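You operate a simulated robot arm through the tools that you are given. There is no shell and no other tool.

You are at the controls of a simulated robot arm. One attempt, no reset.

JOB
Disconnect the maroon trainer's battery, black clamp first.
Fine: ignition off and key into its holder before that; swing both clamps right up off their posts; leave the rest alone.

The check looks at the end state, three seconds after you hand in, the way a careful person would. Anything else that was tipped, shoved, dropped, spilled or broken makes it a failure.

ROBOT AND FRAMES
A 6-joint arm with a two-finger parallel gripper, fixed in place. Base frame: the origin is on the floor under the middle of its stand, x ahead of it, y to its left, z up. Readings come in m, degrees, newtons and seconds.
With the tool pointing down near the work surface it reaches from about 0.26 to 0.84 m from the base axis. Its first joint turns from -115.0 to 115.0 degrees. Payload 3.43 kg.
The tool frame sits at the grasp point between the pads (the TCP): z along the fingers, y along the line on which they close. The tips reach 0.034 m beyond it. Largest opening 0.128 m; finger width 0.024, thickness 0.012; the body of the gripper, 0.048 by 0.13 m, starts 0.096 m behind the TCP.
Orientation is that of the tool frame in the base frame, as a unit quaternion [w, x, y, z]. With the fingers straight down and closing along the base's y, the tool's x points along the base's -x, its y along +y and its z along -z.

CONTROLS
- The arm moves only by the tool move_arm. Its argument "increments" is a list that holds one entry, the list of rows, each a list of 6 numbers: the shift along the tool's x, y, z in units of 100 mm (1.0 is 100 mm), then the turn, a rotation vector about the tool's x, y, z in units of 180 degrees (1.0 is 180 degrees). In form: [[[tx, ty, tz, ax, ay, az], ...]]. A call has 1 to 20 rows; each row is the pose to reach, as a shift and turn from the pose commanded when the call began, along the tool's axes at that moment. "gripper" is the gripper command, from -1 (fully open) to 1 (shut), values between in proportion, set as the call begins (left out, the last holds). A call with a number of a shift or a turn outside -1 to 1 is refused whole. A row lasts 0.2 s, in which the tool goes at most 0.05 m and 8.6 degrees; a call with a longer step from one row to the next is refused whole, and so is a gripper value outside its range. A pose out of reach is approached as far as the arm can. The call stops where the force on the tool passes 90 N (or 10 N more than at its start, if that is more) or the arm is blocked; 0.2 s more then pass. Each finger travels about 0.108 m/s and halts on what it meets, pressing with about 23 N; the grip force reading is that of the motor and also rises with nothing between the fingers. The clock runs only during rows and for 0.2 s after the last one: add rows that repeat a pose to give the fingers time. It gives the time, the measured TCP pose, the force on the tool (base axes), the opening and the grip force at its end, in the units of the frame above (readings bear some noise), with the torque about the TCP (base axes, N m) and any sound that the robot's microphone picked up, and new pictures: "views" is both (left out), scene, wrist or none.
- Cameras (640 x 400 px; columns grow to the right, rows downward): "scene" is fixed at [0.3988, 0.6498, 1.4826]; the picture's right is [-1.00, 0.02, 0.00], its down [0.02, 0.91, -0.42] and it looks along [-0.01, -0.42, -0.91] (base axes); focal length 214 px, centre (320, 200). "wrist" rides on the gripper at [0.076, -0.011, -0.16] in the tool frame; the picture's right is [0.15, 0.99, 0.00], its down [-0.88, 0.13, -0.46] and it looks along [-0.45, 0.07, 0.89] (tool axes); focal length 234 px, centre (320, 200). There is no depth. A picture from a camera that has moved, and an enlarged one, comes with that camera's place and axes in the base frame and with its lens.
- slide_trunk(by): moves the trunk up (or, below 0, down) by that many m; the arm rides with it, the base frame stays. It gives what a move gives, with no picture.
- zoom(camera, box): a new picture of the part [left, top, right, bottom] of that camera's present view, enlarged. No time passes.
- hand_in(): hands the job in; it is judged then, once.

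Places have to be worked out from the pictures, the camera data and where the tool is seen. Open the gripper and draw the arm clear of the work before you hand the job in, unless the task says otherwise.

The tools are called after ">>>" as a command line: name --argument value ..., lists and objects as JSON in quotes. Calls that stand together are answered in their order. move_arm: Moves the arm, as the interface text tells. Its arguments: {"type":"object","properties":{"increments":{"type":"array","items":{"type":"array","items":{"type":"array","items":{"type":"number"}}}},"gripper":{"type":"number"},"views":{"type":"string","enum":["both","scene","wrist","none"]}},"required":["increments"]} The other tools are called the same way: slide_trunk (by) moves the trunk up or down; zoom (camera, box) takes an enlarged picture of a part of a camera's view; hand_in () hands the job in.

At the start:

```text
clock: 0.0
ee_pos: [0.2096, 0.5273, 1.0783]
tcp_rot: [-0.001, 0.0, 1.0, 0.0]
force: [1.1, -0.5, -0.9]
moment: [0.0, 0.0, 0.02]
gripper_width: 0.128
gripper_force: 0.0
trunk travel left (down, up): [-0.625, 0.165]
```

scene: 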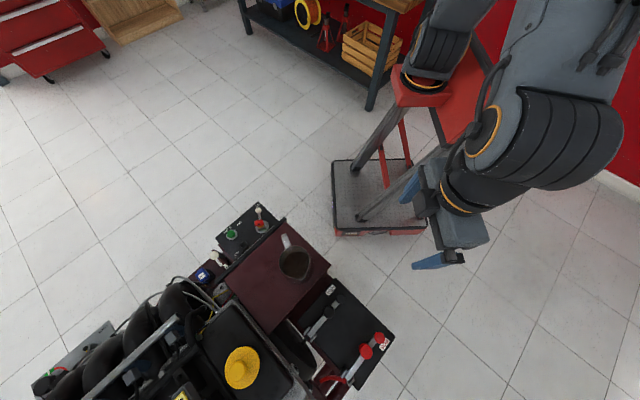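
wrist: 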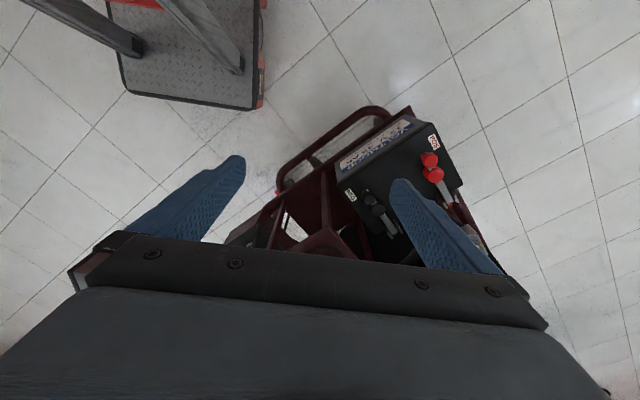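

I start by studying the bench: the maroon trainer seems to sit at lower-left of the scene picture, with the battery (black and red clamps) on its right end. I zoom in to read details before moving.

>>> zoom --camera "scene" --box '[180, 190, 420, 340]'

>>> zoom --camera "scene" --box '[20, 250, 260, 400]'

>>> zoom --camera "scene" --box '[280, 270, 420, 400]'

>>> zoom --camera "wrist" --box '[240, 90, 520, 265]'

```text
2.67 times, centred on (300, 265) of scene
camera zoom: at [0.3988, 0.6498, 1.4826], right [-1.0, 0.02, 0.0], down [0.02, 0.91, -0.42], along [-0.01, -0.42, -0.91], focal length 572 px, centre (373, 27)
```

zoom: 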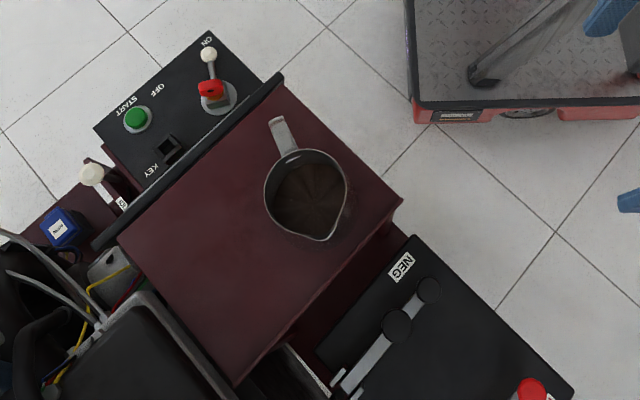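

```text
2.67 times, centred on (140, 325) of scene
camera zoom: at [0.3988, 0.6498, 1.4826], right [-1.0, 0.02, 0.0], down [0.02, 0.91, -0.42], along [-0.01, -0.42, -0.91], focal length 572 px, centre (800, -133)
```

zoom: 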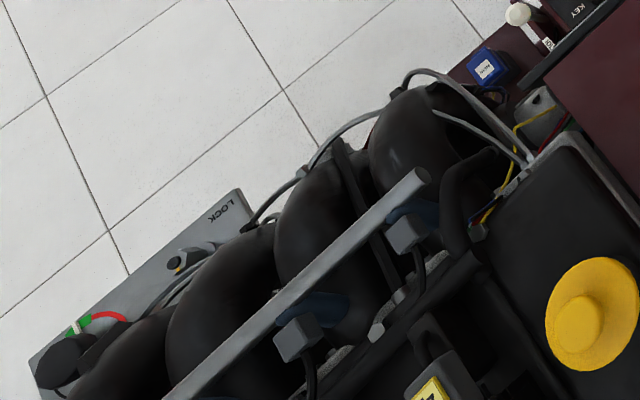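

```text
3.08 times, centred on (350, 335) of scene
camera zoom: at [0.3988, 0.6498, 1.4826], right [-1.0, 0.02, 0.0], down [0.02, 0.91, -0.42], along [-0.01, -0.42, -0.91], focal length 660 px, centre (228, -215)
```

zoom: 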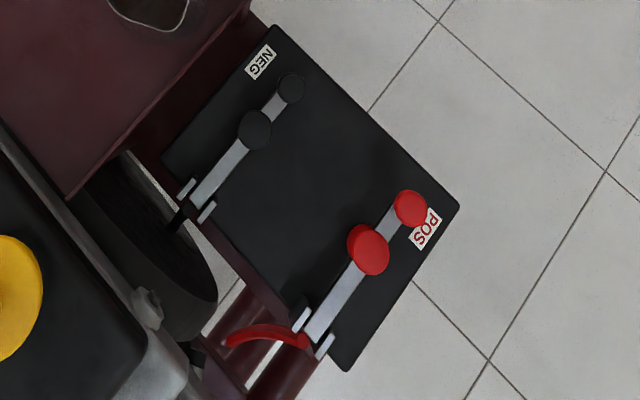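

```text
2.29 times, centred on (380, 178) of wrist
camera zoom: at [0.1344, 0.5164, 1.2383], right [-0.15, 0.99, 0.0], down [0.88, 0.13, 0.46], along [0.45, 0.07, -0.89], focal length 535 px, centre (183, 251)
```

zoom: 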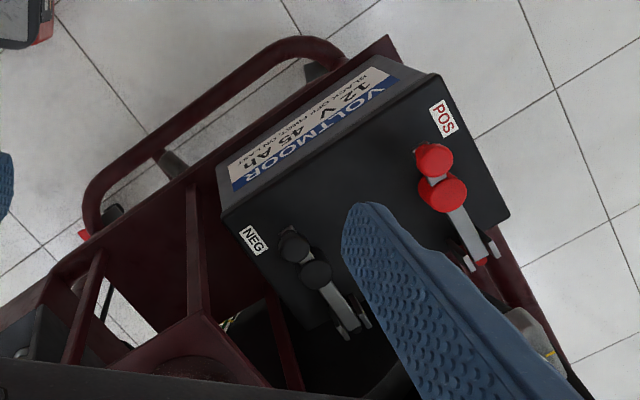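

The battery (NEG black lever clamp, POS red lever clamp) is near x 0.33–0.45, y 0.65–0.75, z≈0.8; the key panel with ON/OFF/START and the KEY holder is near x≈0.6, y≈0.42. I'll move the wrist camera over the key panel, staying high (z≥1.0) above the cup.

>>> move_arm --increments '[[[-0.33, -0.14, 0, 0, 0, 0], [-0.66, -0.28, 0, 0, 0, 0], [-1, -0.43, 0, 0, 0, 0]]]' --views "none"

>>> move_arm --increments '[[[-0.33, -0.14, 0.0, 0, 0, 0], [-0.66, -0.28, 0.1, 0, 0, 0], [-1, -0.43, 0.2, 0, 0, 0]]]' --views "none"

>>> move_arm --increments '[[[-0.33, -0.14, 0.1, 0, 0, 0], [-0.66, -0.28, 0.2, 0, 0, 0], [-0.9, -0.4, 0.4, 0, 0, 0]]]'

```text
clock: 0.8
ee_pos: [0.3095, 0.4859, 1.0805]
tcp_rot: [0.0, 0.0, 1.0, 0.0]
force: [0.0, -0.4, -0.5]
moment: [-0.01, -0.04, 0.0]
gripper_width: 0.128
gripper_force: 0.1
trunk travel left (down, up): [-0.625, 0.165]
```

```text
clock: 1.6
ee_pos: [0.4111, 0.4412, 1.0587]
tcp_rot: [-0.001, 0.0, 1.0, 0.0]
force: [-0.4, 0.2, -0.5]
moment: [0.0, -0.07, 0.01]
gripper_width: 0.1281
gripper_force: 0.0
trunk travel left (down, up): [-0.625, 0.165]
```

```text
clock: 2.4
ee_pos: [0.5024, 0.4012, 1.0178]
tcp_rot: [-0.001, 0.0, 1.0, 0.0]
force: [0.1, -0.4, 0.9]
moment: [-0.02, -0.05, -0.05]
gripper_width: 0.1278
gripper_force: 0.1
trunk travel left (down, up): [-0.625, 0.165]
camera wrist: at [0.4252, 0.3905, 1.1776], right [-0.15, 0.99, 0.0], down [0.88, 0.13, 0.46], along [0.45, 0.07, -0.89], focal length 234 px, centre (320, 200)
```

scene: 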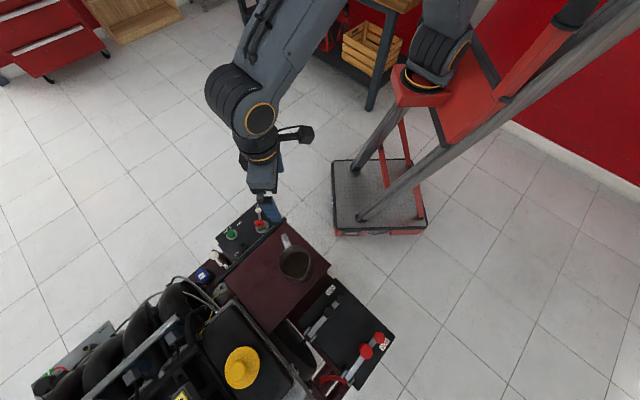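
wrist: 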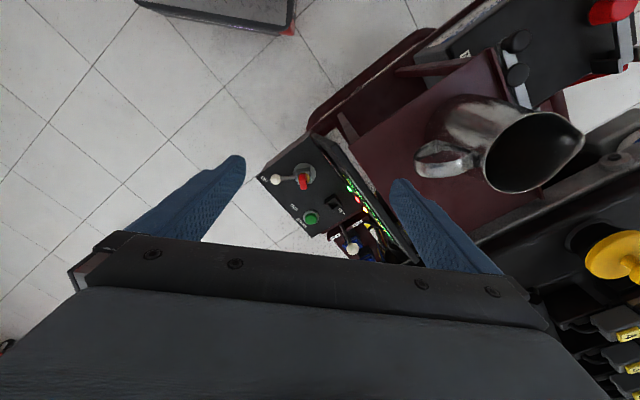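

The panel appears between the fingers, well below. I zoom into the wrist view to read the key and holder geometry.

>>> zoom --camera "wrist" --box '[240, 120, 432, 270]'

>>> zoom --camera "scene" --box '[200, 190, 296, 270]'

>>> zoom --camera "wrist" --box '[400, 0, 640, 200]'

```text
2.67 times, centred on (336, 195) of wrist
camera zoom: at [0.4252, 0.3905, 1.1776], right [-0.15, 0.99, 0.0], down [0.88, 0.13, 0.46], along [0.45, 0.07, -0.89], focal length 624 px, centre (277, 213)
```

zoom: 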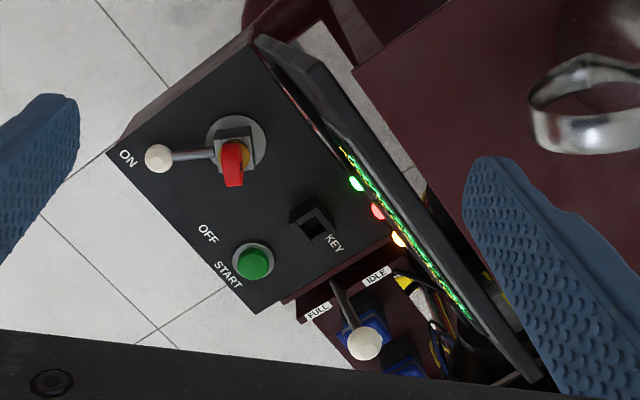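

```text
5.00 times, centred on (248, 230) of scene
camera zoom: at [0.3988, 0.6498, 1.4826], right [-1.0, 0.02, 0.0], down [0.02, 0.91, -0.42], along [-0.01, -0.42, -0.91], focal length 1072 px, centre (680, 50)
```

zoom: 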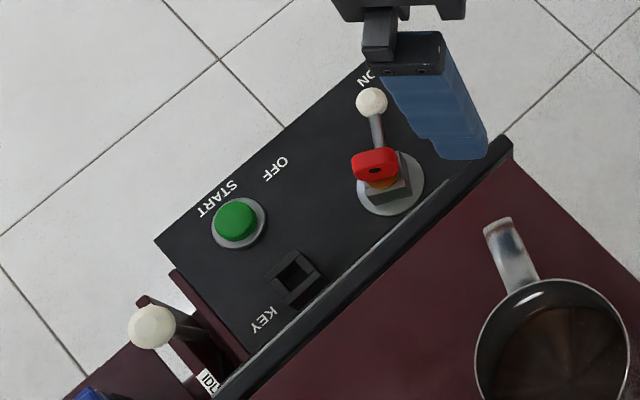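

```text
2.00 times, centred on (520, 100) of wrist
camera zoom: at [0.4252, 0.3905, 1.1776], right [-0.15, 0.99, 0.0], down [0.88, 0.13, 0.46], along [0.45, 0.07, -0.89], focal length 468 px, centre (-80, 400)
```

zoom: 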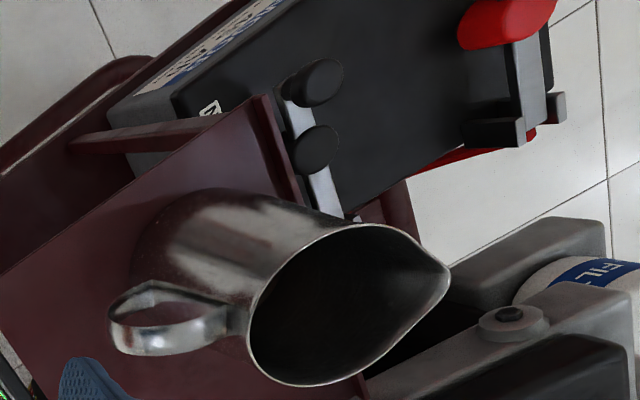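

Triangulating both views: switch pivot ≈ (0.622, 0.385), panel top z≈0.66, key head ≈ (0.622, 0.383, 0.71), lever ball ≈ (0.640, 0.320, 0.68), KEY holder ≈ (0.679, 0.462, 0.68), START button ≈ (0.737, 0.414). The jug rim seems tall (z≈0.99) near (0.45, 0.57), so I keep away from it and lower for a closer look.

>>> move_arm --increments '[[[-0.1, -0.1, 0.3, 0, 0, 0], [-0.2, -0.2, 0.6, 0, 0, 0], [-0.3, -0.3, 1.0, 0, 0, 0]]]'

```text
clock: 3.2
ee_pos: [0.5294, 0.3726, 0.919]
tcp_rot: [0.0, 0.0, 1.0, 0.0]
force: [0.2, -0.2, -1.2]
moment: [-0.01, -0.07, -0.02]
gripper_width: 0.1279
gripper_force: 0.1
trunk travel left (down, up): [-0.625, 0.165]
camera wrist: at [0.4547, 0.3613, 1.0791], right [-0.15, 0.99, 0.0], down [0.88, 0.13, 0.46], along [0.45, 0.07, -0.89], focal length 234 px, centre (320, 200)
```

scene: 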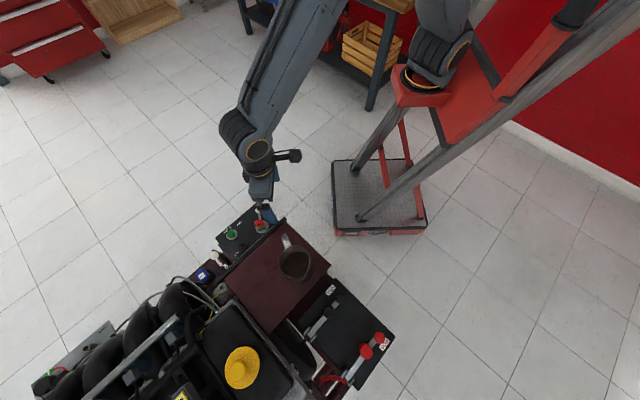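
wrist: 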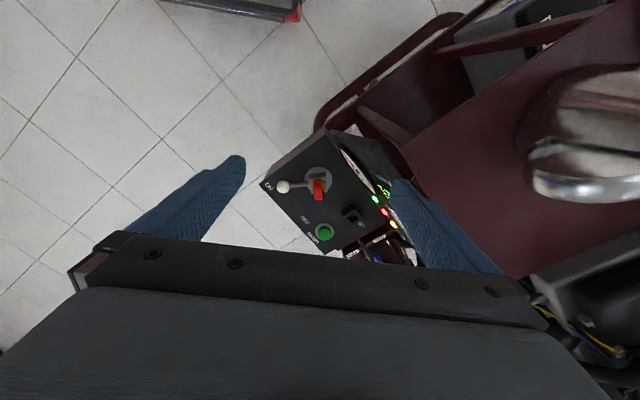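

>>> zoom --camera "wrist" --box '[256, 130, 400, 250]'

>>> zoom --camera "wrist" --box '[290, 150, 350, 200]'

>>> zoom --camera "scene" --box '[240, 200, 288, 240]'

>>> zoom --camera "scene" --box '[215, 230, 263, 270]'

```text
3.33 times, centred on (328, 190) of wrist
camera zoom: at [0.4547, 0.3613, 1.0791], right [-0.15, 0.99, 0.0], down [0.88, 0.13, 0.46], along [0.45, 0.07, -0.89], focal length 781 px, centre (293, 233)
```

zoom: 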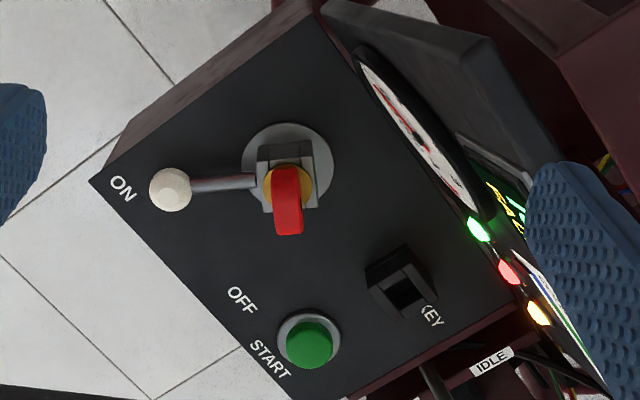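

```text
8.00 times, centred on (320, 175) of wrist
camera zoom: at [0.4547, 0.3613, 1.0791], right [-0.15, 0.99, 0.0], down [0.88, 0.13, 0.46], along [0.45, 0.07, -0.89], focal length 1873 px, centre (320, 400)
```

zoom: 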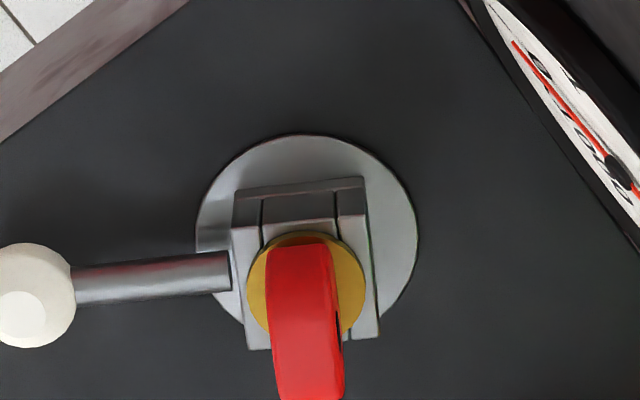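

```text
10.00 times, centred on (264, 220) of scene
camera zoom: at [0.3988, 0.6498, 1.4826], right [-1.0, 0.02, 0.0], down [0.02, 0.91, -0.42], along [-0.01, -0.42, -0.91], focal length 2145 px, centre (880, 0)
```

zoom: 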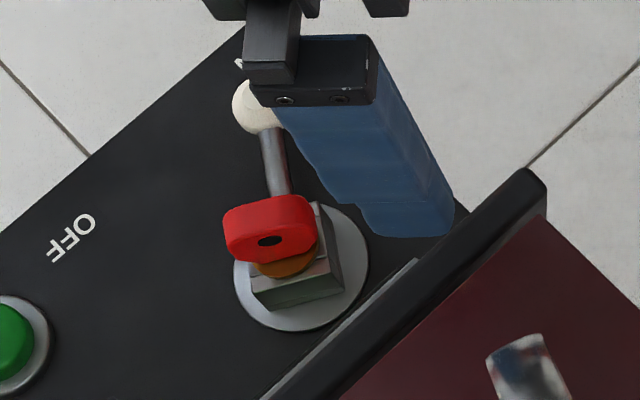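

```text
10.00 times, centred on (239, 250) of scene
camera zoom: at [0.3988, 0.6498, 1.4826], right [-1.0, 0.02, 0.0], down [0.02, 0.91, -0.42], along [-0.01, -0.42, -0.91], focal length 2145 px, centre (1130, -300)
```

zoom: 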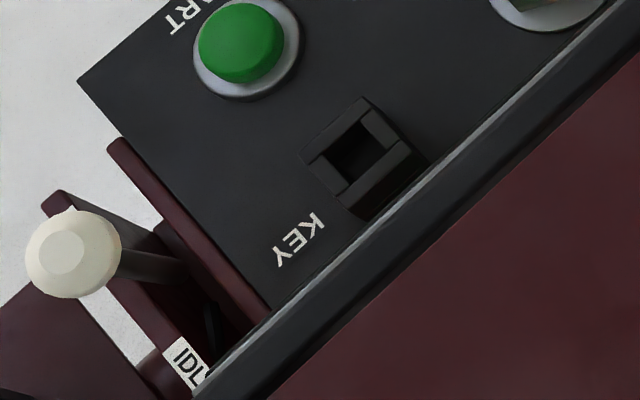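

Closer view confirms: lever (white ball) at ON, perpendicular to the flat red key head; OFF is about 62° counter-clockwise (seen from above); panel top z≈0.662, key head z≈0.70–0.73. I'll close the fingers and hover beside the lever ball on its ON side, tool turned so the finger edge faces the lever.

>>> move_arm --increments '[[[-0.17, -0.16, 0.17, 0, 0, -0.0211], [-0.34, -0.31, 0.34, 0, 0, -0.0422], [-0.51, -0.47, 0.51, 0, 0, -0.0633], [-0.67, -0.62, 0.69, 0, 0, -0.0844], [-0.67, -0.62, 0.69, 0, 0, -0.0844]]]' --gripper 1

```text
clock: 4.4
ee_pos: [0.598, 0.3095, 0.8468]
tcp_rot: [0.0, -0.133, 0.991, 0.001]
force: [-0.3, 0.5, 0.4]
moment: [-0.01, -0.04, 0.0]
gripper_width: 0.0001
gripper_force: 22.6
trunk travel left (down, up): [-0.625, 0.165]
camera wrist: at [0.5268, 0.2792, 1.0069], right [-0.4, 0.92, 0.0], down [0.82, 0.36, 0.46], along [0.42, 0.18, -0.89], focal length 234 px, centre (320, 200)
```

scene: 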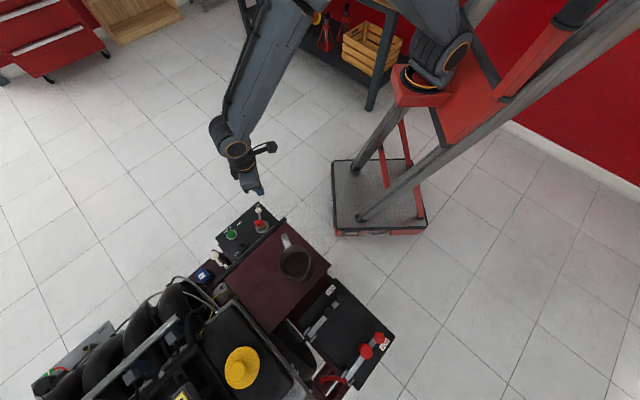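
wrist: 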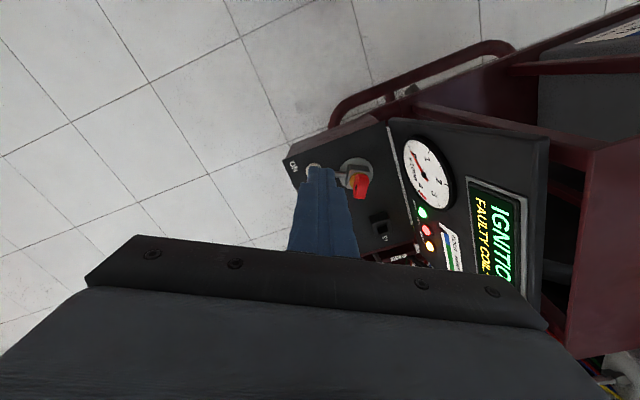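

Orientation is as intended and the fingers are shut above the start spot. I descend partway and look.

>>> move_arm --increments '[[[0, 0, 0.3, 0, 0, 0], [0, 0, 0.6, 0, 0, 0], [0, 0, 0.95, 0, 0, 0]]]'

>>> zoom --camera "wrist" --box '[240, 100, 432, 260]'

>>> zoom --camera "scene" --box '[210, 150, 306, 230]'

```text
clock: 5.2
ee_pos: [0.5967, 0.3083, 0.7525]
tcp_rot: [0.001, -0.132, 0.991, 0.001]
force: [-0.7, -0.1, 0.2]
moment: [-0.01, 0.0, -0.01]
gripper_width: 0.0002
gripper_force: 23.4
trunk travel left (down, up): [-0.625, 0.165]
camera wrist: at [0.5268, 0.2787, 0.9136], right [-0.4, 0.92, 0.0], down [0.82, 0.36, 0.46], along [0.42, 0.18, -0.89], focal length 234 px, centre (320, 200)
```

scene: 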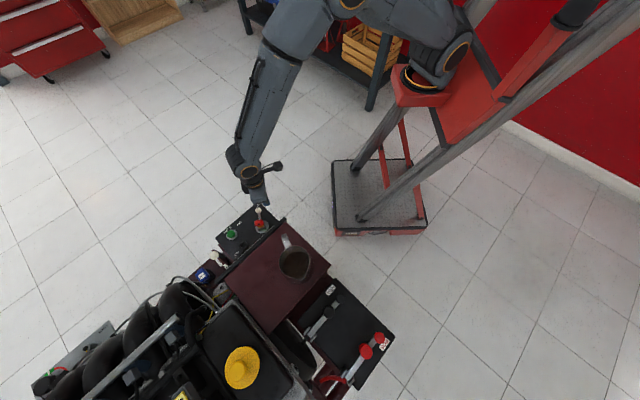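
wrist: 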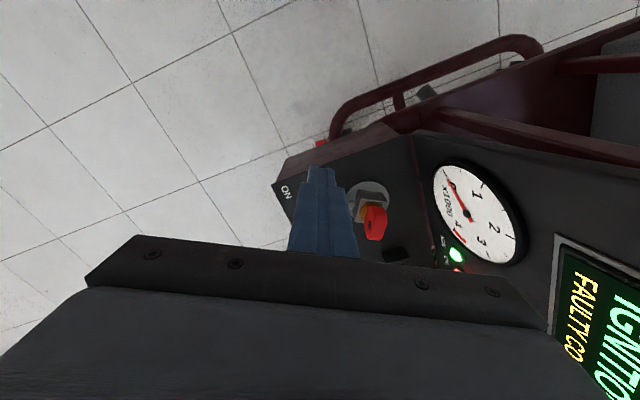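

```text
2.50 times, centred on (336, 180) of wrist
camera zoom: at [0.5268, 0.2787, 0.9136], right [-0.4, 0.92, 0.0], down [0.82, 0.36, 0.46], along [0.42, 0.18, -0.89], focal length 585 px, centre (280, 250)
```

zoom: 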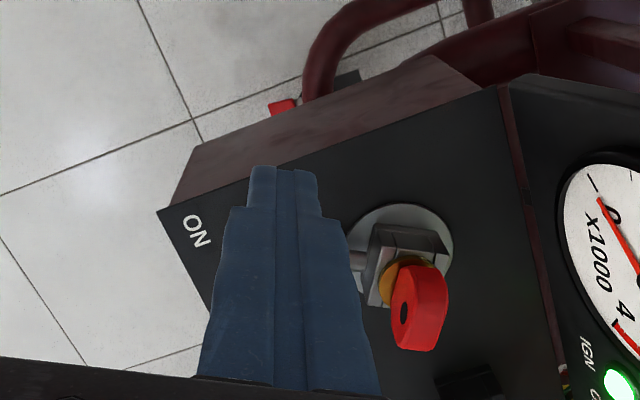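

```text
5.00 times, centred on (258, 190) of scene
camera zoom: at [0.3988, 0.6498, 1.4826], right [-1.0, 0.02, 0.0], down [0.02, 0.91, -0.42], along [-0.01, -0.42, -0.91], focal length 1072 px, centre (630, 250)
```

zoom: 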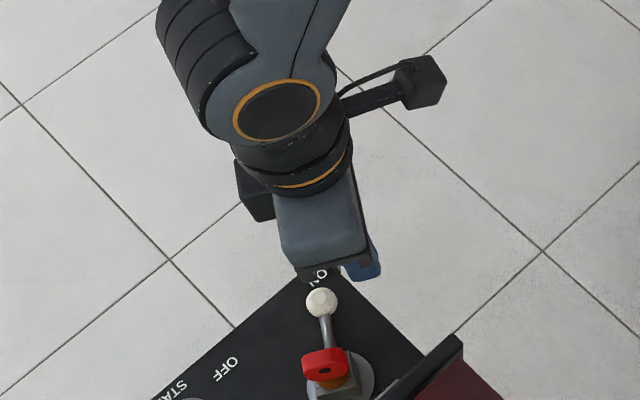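

Fingers are just beside the ball on its ON side, clear of the panel corner. I lower to tip height ≈0.674 (12 mm over the panel).

>>> move_arm --increments '[[[0, 0, 0.15, 0, 0, 0], [0, 0, 0.3, 0, 0, 0], [0, 0, 0.445, 0, 0, 0]]]'

>>> zoom --camera "wrist" --box '[240, 100, 432, 260]'

>>> zoom --camera "scene" --box '[210, 170, 306, 250]'

```text
clock: 6.0
ee_pos: [0.5969, 0.3082, 0.7097]
tcp_rot: [0.0, -0.132, 0.991, -0.001]
force: [-0.1, 0.0, 0.2]
moment: [0.0, 0.0, -0.01]
gripper_width: 0.0001
gripper_force: 22.9
trunk travel left (down, up): [-0.625, 0.165]
camera wrist: at [0.5267, 0.2783, 0.87], right [-0.4, 0.92, 0.0], down [0.82, 0.36, 0.46], along [0.42, 0.18, -0.89], focal length 234 px, centre (320, 200)
```

scene: 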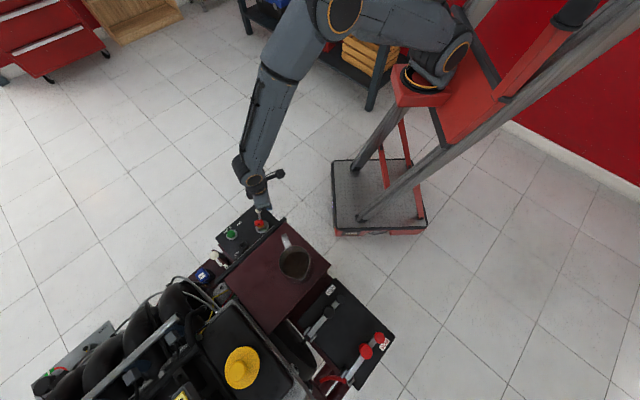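
wrist: 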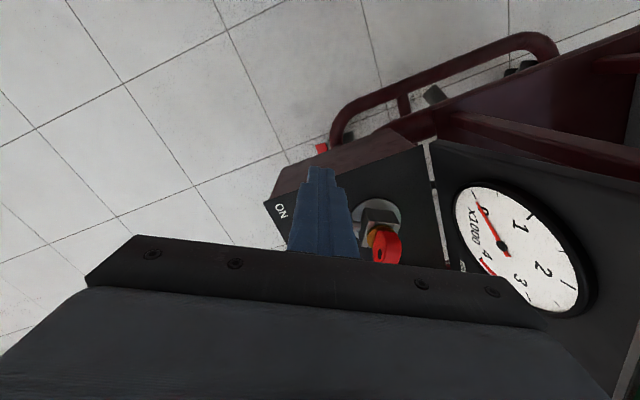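

```text
2.50 times, centred on (336, 180) of wrist
camera zoom: at [0.5267, 0.2783, 0.87], right [-0.4, 0.92, 0.0], down [0.82, 0.36, 0.46], along [0.42, 0.18, -0.89], focal length 585 px, centre (280, 250)
```

zoom: 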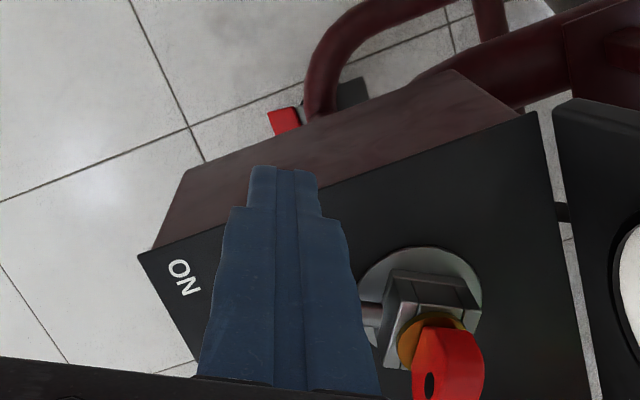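

```text
5.00 times, centred on (258, 210) of scene
camera zoom: at [0.3988, 0.6498, 1.4826], right [-1.0, 0.02, 0.0], down [0.02, 0.91, -0.42], along [-0.01, -0.42, -0.91], focal length 1072 px, centre (630, 150)
```

zoom: 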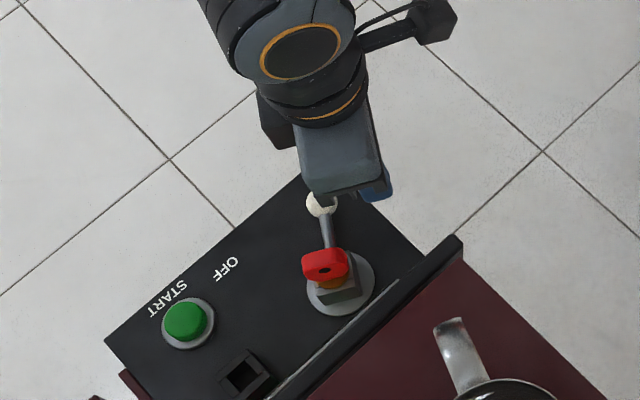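

The tip is level with the ball and ~45 mm behind it (ON side). I now sweep along the arc about the pivot, turning the tool with the lever, first about 36° to check the lever follows.

>>> move_arm --increments '[[[-0.1, 0, 0, 0, 0, 0], [-0.201, 0, 0, 0, 0, 0], [-0.272, -0.0225, 0, 0, 0, -0.0333], [-0.344, -0.0375, 0, 0, 0, -0.0667], [-0.418, -0.045, 0, 0, 0, -0.1], [-0.492, -0.0444, 0, 0, 0, -0.1333], [-0.566, -0.0362, 0, 0, 0, -0.1667], [-0.638, -0.0204, 0, 0, 0, -0.2]]]'

>>> zoom --camera "scene" --box '[210, 170, 306, 250]'

>>> zoom --camera "wrist" --box '[240, 100, 432, 260]'

```text
clock: 7.8
ee_pos: [0.6595, 0.3228, 0.7097]
tcp_rot: [0.0, -0.433, 0.901, 0.0]
force: [-0.4, 0.2, 0.4]
moment: [-0.03, -0.01, 0.03]
gripper_width: 0.0001
gripper_force: 22.9
trunk travel left (down, up): [-0.625, 0.165]
camera wrist: at [0.6199, 0.2576, 0.8696], right [-0.86, 0.5, 0.0], down [0.45, 0.77, 0.46], along [0.23, 0.39, -0.89], focal length 234 px, centre (320, 200)
```

scene: 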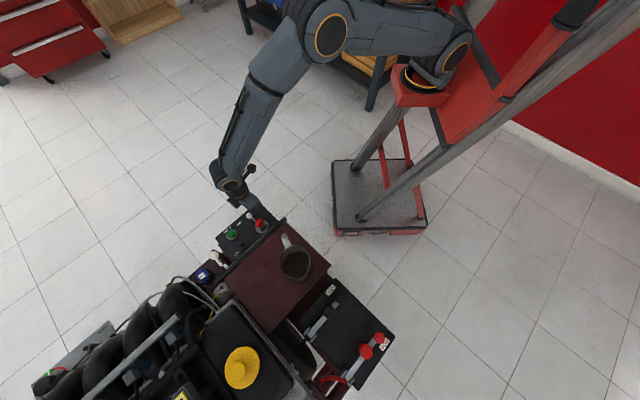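
wrist: 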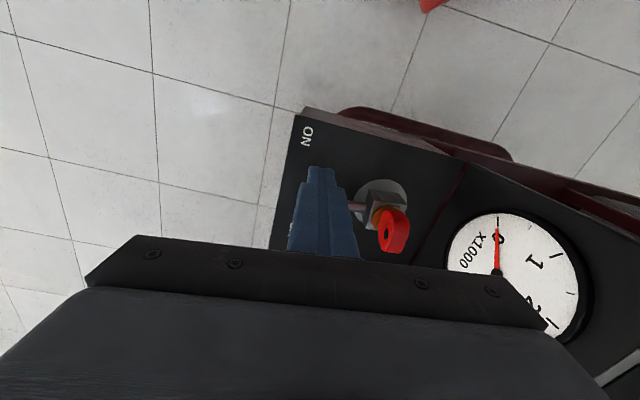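

```text
5.00 times, centred on (258, 210) of scene
camera zoom: at [0.3988, 0.6498, 1.4826], right [-1.0, 0.02, 0.0], down [0.02, 0.91, -0.42], along [-0.01, -0.42, -0.91], focal length 1072 px, centre (630, 150)
```

zoom: 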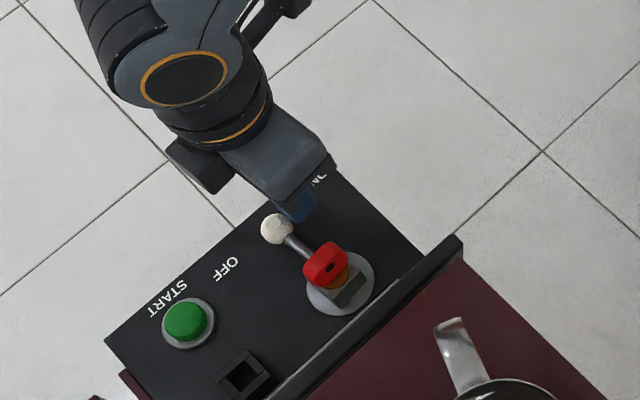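

```text
2.50 times, centred on (336, 180) of wrist
camera zoom: at [0.6199, 0.2576, 0.8696], right [-0.86, 0.5, 0.0], down [0.45, 0.77, 0.46], along [0.23, 0.39, -0.89], focal length 585 px, centre (280, 250)
```

zoom: 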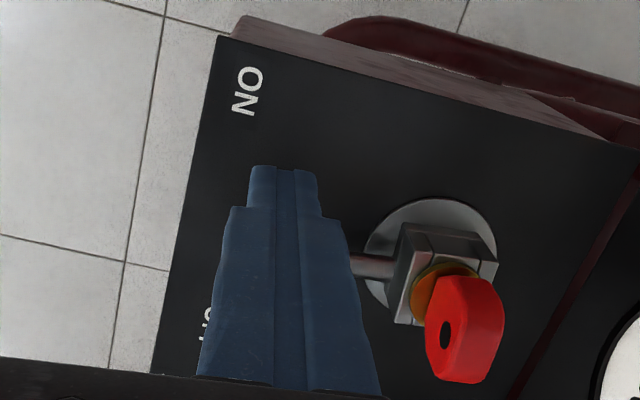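

The lever, key and rotor turn together (tacho now 0) and the ball is at about -40°. I carry on along the arc another 26° toward OFF, watching force.

>>> move_arm --increments '[[[-0.059, -0.0193, 0, 0, 0, -0.0278], [-0.119, -0.0333, 0, 0, 0, -0.0556], [-0.18, -0.0421, 0, 0, 0, -0.0833], [-0.242, -0.0455, 0, 0, 0, -0.1111], [-0.291, -0.0444, 0, 0, 0, -0.1333], [-0.316, -0.0425, 0, 0, 0, -0.1444]]]'

>>> zoom --camera "scene" --box '[210, 170, 306, 250]'

>>> zoom --camera "wrist" --box '[240, 100, 432, 260]'

```text
clock: 9.2
ee_pos: [0.682, 0.3435, 0.7092]
tcp_rot: [-0.002, -0.624, 0.781, 0.0]
force: [-7.6, -9.9, 0.7]
moment: [-0.33, 0.35, -0.02]
gripper_width: 0.0001
gripper_force: 22.5
trunk travel left (down, up): [-0.625, 0.165]
camera wrist: at [0.676, 0.2677, 0.8701], right [-1.0, 0.08, 0.0], down [0.07, 0.89, 0.45], along [0.03, 0.45, -0.89], focal length 234 px, centre (320, 200)
```

scene: 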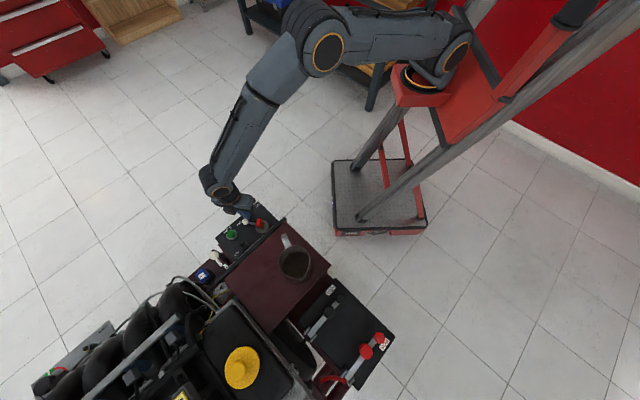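
wrist: 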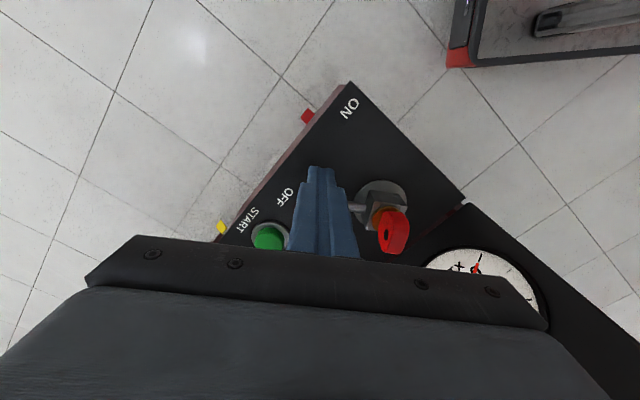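

```text
5.00 times, centred on (258, 210) of scene
camera zoom: at [0.3988, 0.6498, 1.4826], right [-1.0, 0.02, 0.0], down [0.02, 0.91, -0.42], along [-0.01, -0.42, -0.91], focal length 1072 px, centre (630, 150)
```

zoom: 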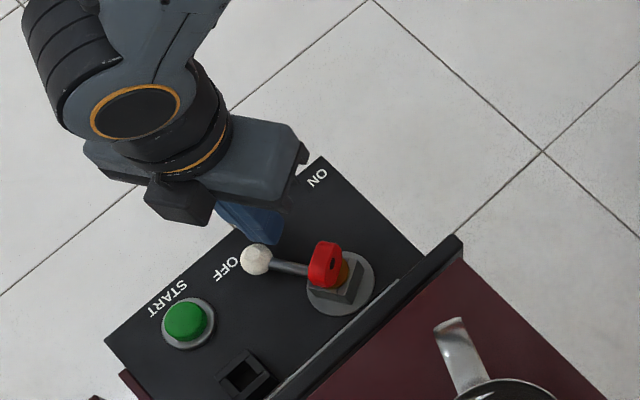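

```text
2.50 times, centred on (336, 180) of wrist
camera zoom: at [0.676, 0.2677, 0.8701], right [-1.0, 0.08, 0.0], down [0.07, 0.89, 0.45], along [0.03, 0.45, -0.89], focal length 585 px, centre (280, 250)
```

zoom: 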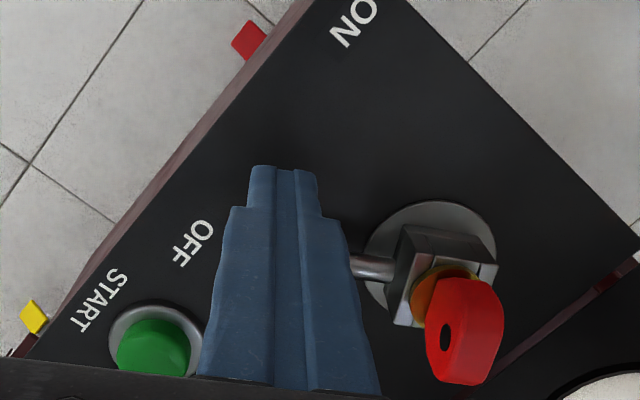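

Lever is now at ≈-14° by my estimate, and a 12 N reaction has appeared—probably the OFF stop. I nudge 2° more to confirm it is seated.

>>> move_arm --increments '[[[-0.0116, 0.0012, 0, 0, 0, -0.0056], [-0.0232, 0.002, 0, 0, 0, -0.0111], [-0.0232, 0.002, 0, 0, 0, -0.0111]]]'

>>> zoom --camera "scene" --box '[210, 170, 306, 250]'

```text
clock: 10.0
ee_pos: [0.6815, 0.3446, 0.7105]
tcp_rot: [-0.001, -0.637, 0.771, 0.0]
force: [-7.3, -47.6, 1.1]
moment: [-1.58, 0.42, -0.13]
gripper_width: 0.0003
gripper_force: 22.9
trunk travel left (down, up): [-0.625, 0.165]
camera wrist: at [0.6795, 0.2686, 0.8701], right [-1.0, 0.04, 0.0], down [0.04, 0.89, 0.45], along [0.02, 0.45, -0.89], focal length 234 px, centre (320, 200)
```

scene: 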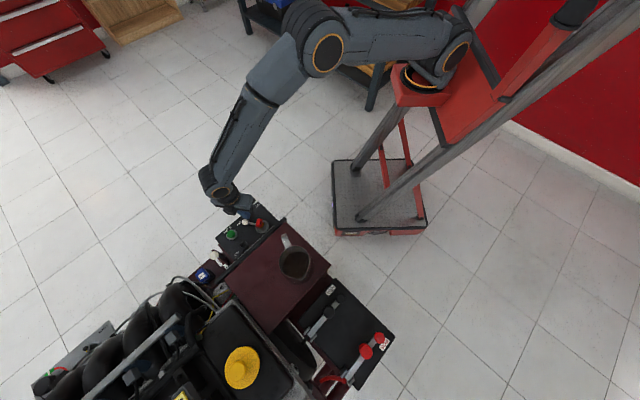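
wrist: 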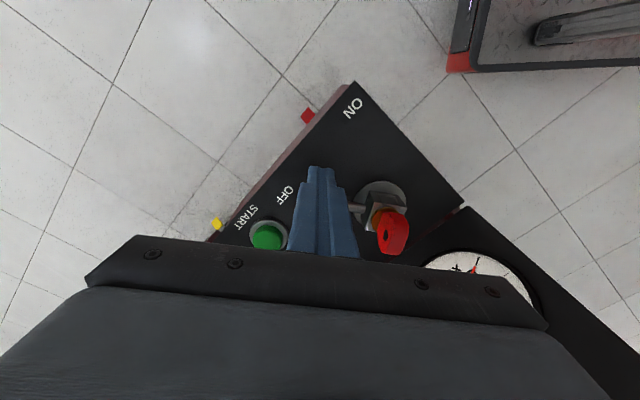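

```text
5.00 times, centred on (258, 210) of scene
camera zoom: at [0.3988, 0.6498, 1.4826], right [-1.0, 0.02, 0.0], down [0.02, 0.91, -0.42], along [-0.01, -0.42, -0.91], focal length 1072 px, centre (630, 150)
```

zoom: 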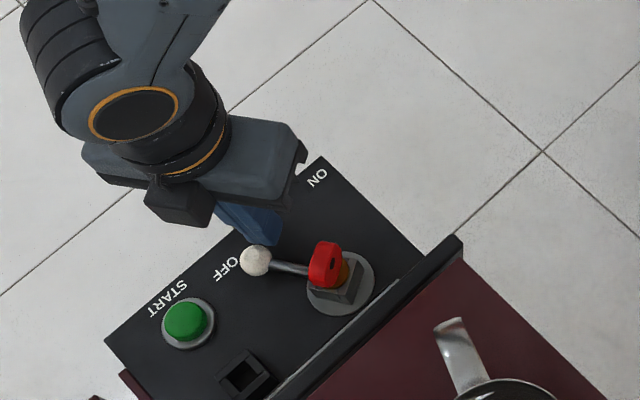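

Force climbed to 48 N with no motion: the lever is hard against the OFF stop. I back the fingers away from the lever and then lift.

>>> move_arm --increments '[[[0.15, 0, 0, 0, 0, 0], [0.3, 0, 0, 0, 0, 0], [0.4, 0, 0, 0, 0, 0], [0.4, 0, -0.4, 0, 0, 0], [0.4, 0, -0.8, 0, 0, 0], [0.4, 0, -1.0, 0, 0, 0]]]'

>>> zoom --camera "scene" --box '[240, 205, 288, 245]'

>>> zoom --camera "wrist" --box '[220, 80, 460, 260]'

```text
clock: 11.4
ee_pos: [0.6745, 0.3097, 0.81]
tcp_rot: [0.0, -0.637, 0.771, 0.001]
force: [-0.2, -0.2, 0.2]
moment: [0.0, 0.02, 0.01]
gripper_width: 0.0
gripper_force: 23.2
trunk travel left (down, up): [-0.625, 0.165]
camera wrist: at [0.672, 0.2327, 0.9699], right [-1.0, 0.04, 0.0], down [0.04, 0.89, 0.46], along [0.02, 0.46, -0.89], focal length 234 px, centre (320, 200)
```

scene: 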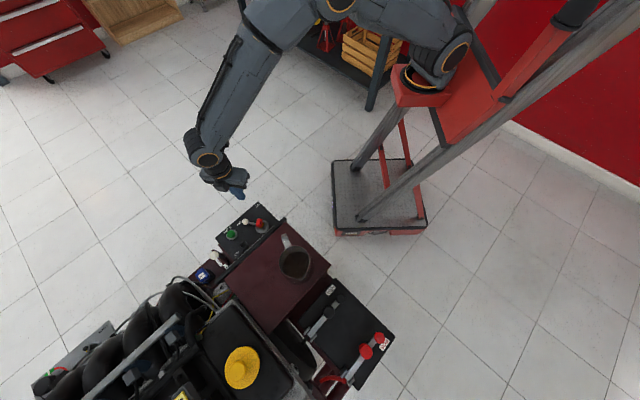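
wrist: 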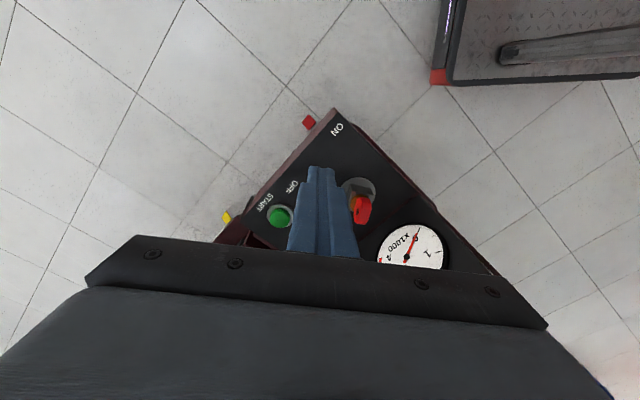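

```text
10.00 times, centred on (264, 225) of scene
camera zoom: at [0.3988, 0.6498, 1.4826], right [-1.0, 0.02, 0.0], down [0.02, 0.91, -0.42], along [-0.01, -0.42, -0.91], focal length 2145 px, centre (880, -50)
```

zoom: 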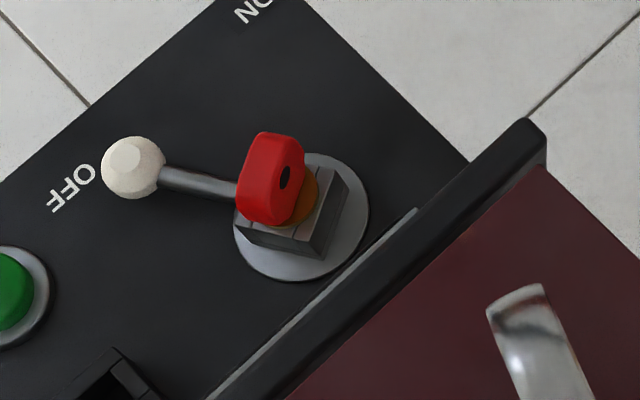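

```text
2.22 times, centred on (340, 170) of wrist
camera zoom: at [0.672, 0.2327, 0.9699], right [-1.0, 0.04, 0.0], down [0.04, 0.89, 0.46], along [0.02, 0.46, -0.89], focal length 520 px, centre (276, 267)
```

zoom: 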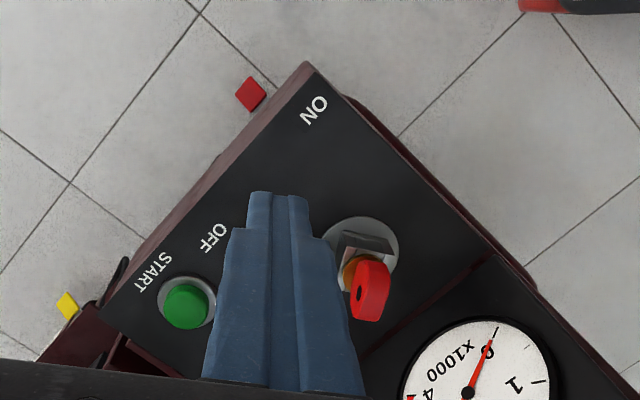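

Lever sits at about -14° (OFF); the key plane is now at ≈76°, key axis ≈ (0.6225, 0.383). I move the TCP above the key at z≈0.83 with the fingers opened to about 50 mm and the closing line along the lever direction.

>>> move_arm --increments '[[[-0.2, 0.2, -0.1, 0, 0, 0.006], [-0.4, 0.42, -0.2, 0, 0, 0.012], [-0.622, 0.649, -0.2, 0, 0, 0.0172], [-0.622, 0.649, -0.2, 0, 0, 0.0172]]]' --gripper 0.2

>>> zoom --camera "wrist" --box '[224, 100, 416, 260]'

>>> zoom --camera "wrist" --box '[280, 150, 360, 220]'

```text
clock: 12.4
ee_pos: [0.6234, 0.3828, 0.8296]
tcp_rot: [0.0, -0.615, 0.788, 0.0]
force: [0.2, -0.4, -0.2]
moment: [0.02, 0.01, -0.02]
gripper_width: 0.0511
gripper_force: 0.0
trunk travel left (down, up): [-0.625, 0.165]
camera wrist: at [0.6158, 0.306, 0.9895], right [-1.0, 0.1, 0.0], down [0.09, 0.89, 0.46], along [0.04, 0.45, -0.89], focal length 234 px, centre (320, 200)
```

scene: 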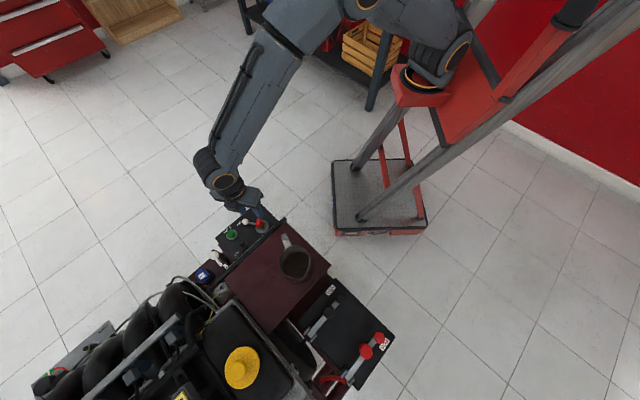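
wrist: 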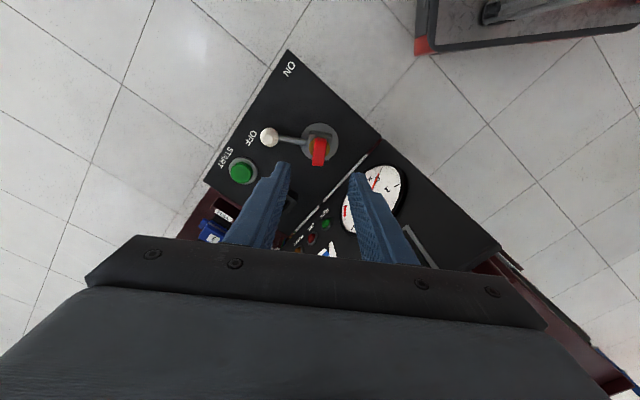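

```text
2.50 times, centred on (320, 180) of wrist
camera zoom: at [0.6158, 0.306, 0.9895], right [-1.0, 0.1, 0.0], down [0.09, 0.89, 0.46], along [0.04, 0.45, -0.89], focal length 585 px, centre (320, 250)
```

zoom: 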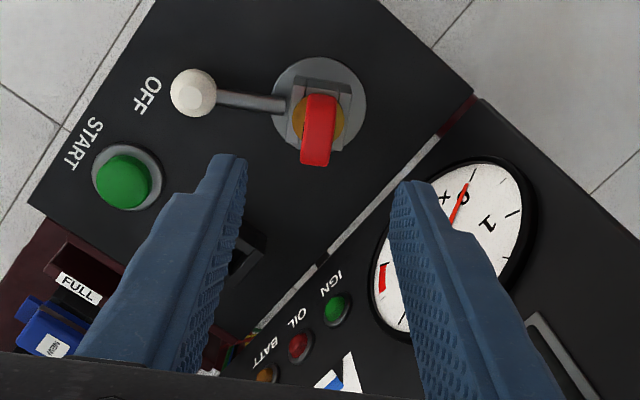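

```text
5.71 times, centred on (320, 185) of wrist
camera zoom: at [0.6158, 0.306, 0.9895], right [-1.0, 0.1, 0.0], down [0.09, 0.89, 0.46], along [0.04, 0.45, -0.89], focal length 1338 px, centre (320, 286)
```

zoom: 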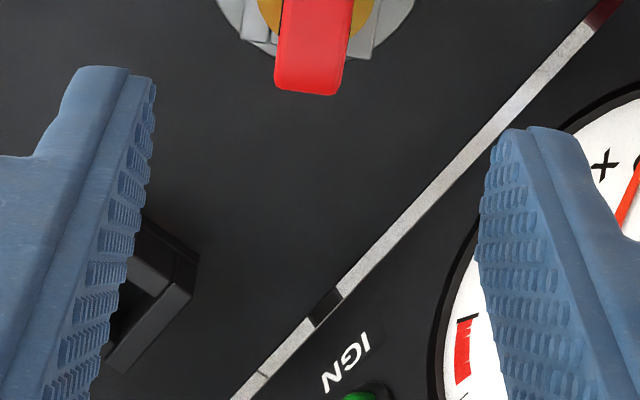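

The key lies centred below the TCP: axis ≈ (0.623, 0.383), head top z≈0.718, brass barrel top ≈0.695. I descend so the tips reach ≈0.702, straddling only the key head, fingers still open.

>>> move_arm --increments '[[[0, 0, 0.3, 0, 0, 0], [0, 0, 0.6, 0, 0, 0], [0, 0, 0.8, 0, 0, 0], [0, 0, 0.93, 0, 0, 0]]]'

>>> zoom --camera "wrist" --box '[256, 130, 384, 250]'

>>> zoom --camera "scene" --box '[230, 195, 288, 245]'

```text
clock: 13.4
ee_pos: [0.6231, 0.383, 0.7357]
tcp_rot: [-0.001, -0.616, 0.787, 0.0]
force: [0.5, 0.0, -0.1]
moment: [0.04, -0.03, 0.01]
gripper_width: 0.051
gripper_force: 0.0
trunk travel left (down, up): [-0.625, 0.165]
camera wrist: at [0.6164, 0.3067, 0.8957], right [-1.0, 0.1, 0.0], down [0.09, 0.89, 0.46], along [0.04, 0.45, -0.89], focal length 234 px, centre (320, 200)
```

scene: 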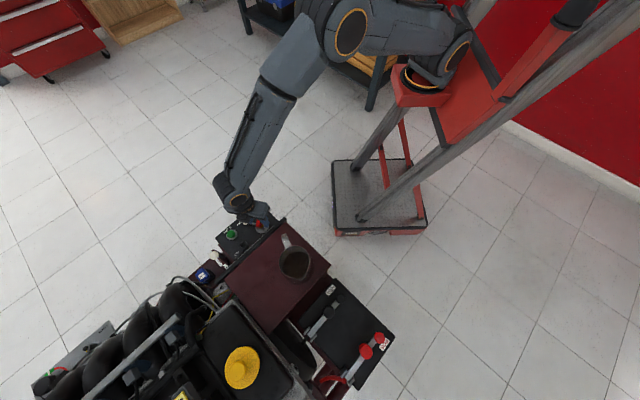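
wrist: 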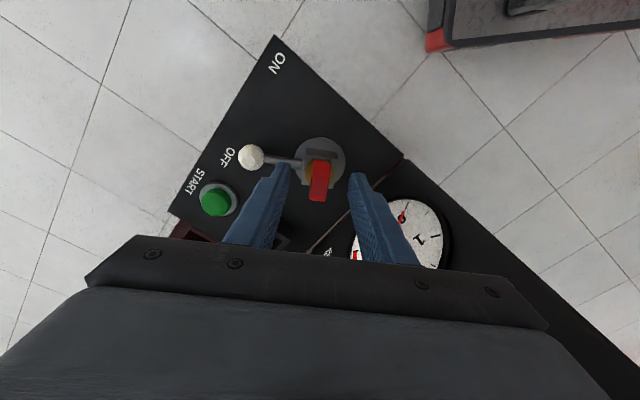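

```text
3.33 times, centred on (320, 190) of wrist
camera zoom: at [0.6164, 0.3067, 0.8957], right [-1.0, 0.1, 0.0], down [0.09, 0.89, 0.46], along [0.04, 0.45, -0.89], focal length 781 px, centre (320, 233)
```

zoom: 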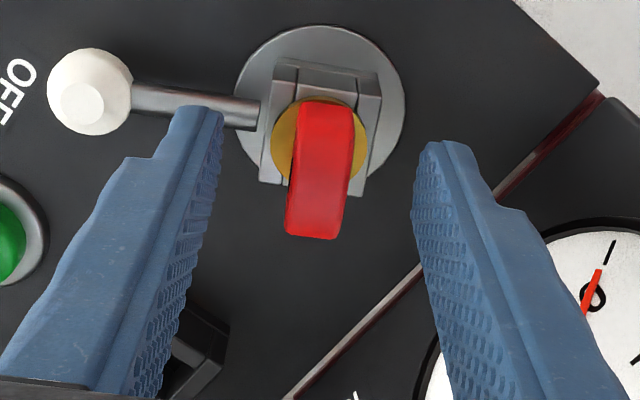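

```text
8.00 times, centred on (259, 220) of scene
camera zoom: at [0.3988, 0.6498, 1.4826], right [-1.0, 0.02, 0.0], down [0.02, 0.91, -0.42], along [-0.01, -0.42, -0.91], focal length 1716 px, centre (808, 40)
```

zoom: 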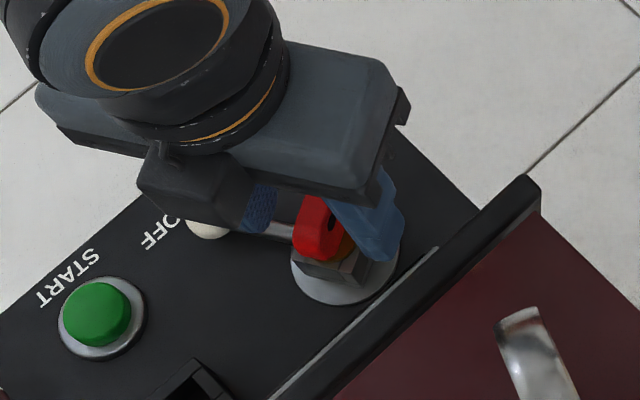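

Tips straddle the red head cleanly, above the brass barrel, with the head centred between the fingers. I close on the key.

>>> move_arm --increments '[[[0, 0, 0, 0, 0, 0], [0, 0, 0, 0, 0, 0], [0, 0, 0, 0, 0, 0], [0, 0, 0, 0, 0, 0]]]' --gripper 1

>>> zoom --camera "wrist" --box '[256, 130, 384, 250]'

```text
clock: 14.4
ee_pos: [0.6225, 0.3823, 0.7366]
tcp_rot: [0.0, -0.616, 0.787, 0.0]
force: [0.6, 0.3, 0.1]
moment: [-0.01, 0.0, 0.01]
gripper_width: 0.0132
gripper_force: 23.1
trunk travel left (down, up): [-0.625, 0.165]
camera wrist: at [0.6164, 0.3066, 0.8959], right [-1.0, 0.1, 0.0], down [0.09, 0.89, 0.46], along [0.04, 0.45, -0.89], focal length 234 px, centre (320, 200)
```

scene: 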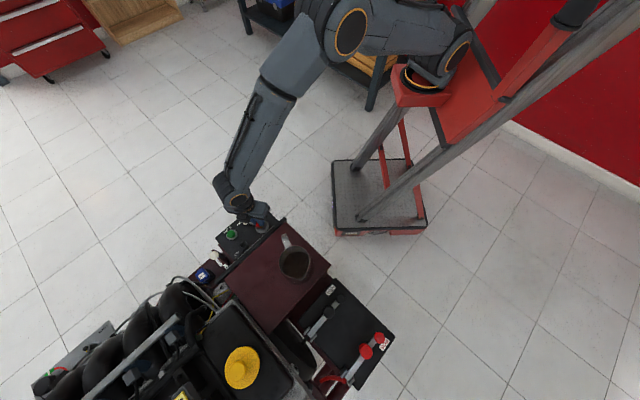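
wrist: 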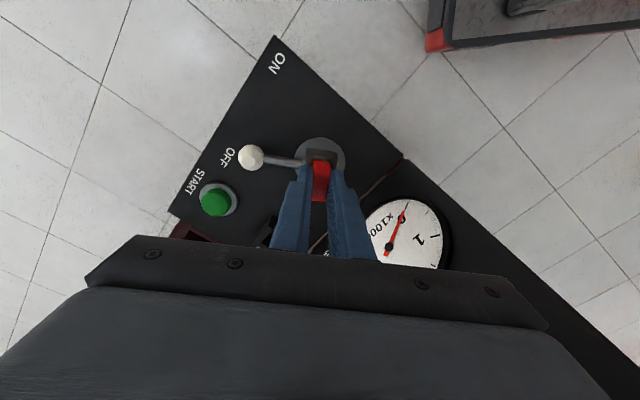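

```text
3.33 times, centred on (320, 190) of wrist
camera zoom: at [0.6164, 0.3066, 0.8959], right [-1.0, 0.1, 0.0], down [0.09, 0.89, 0.46], along [0.04, 0.45, -0.89], focal length 781 px, centre (320, 233)
```

zoom: 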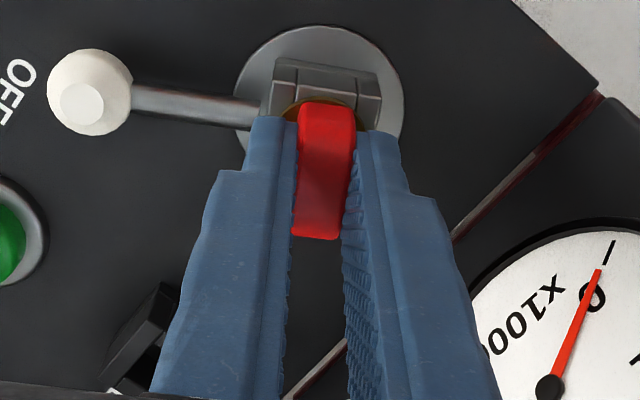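

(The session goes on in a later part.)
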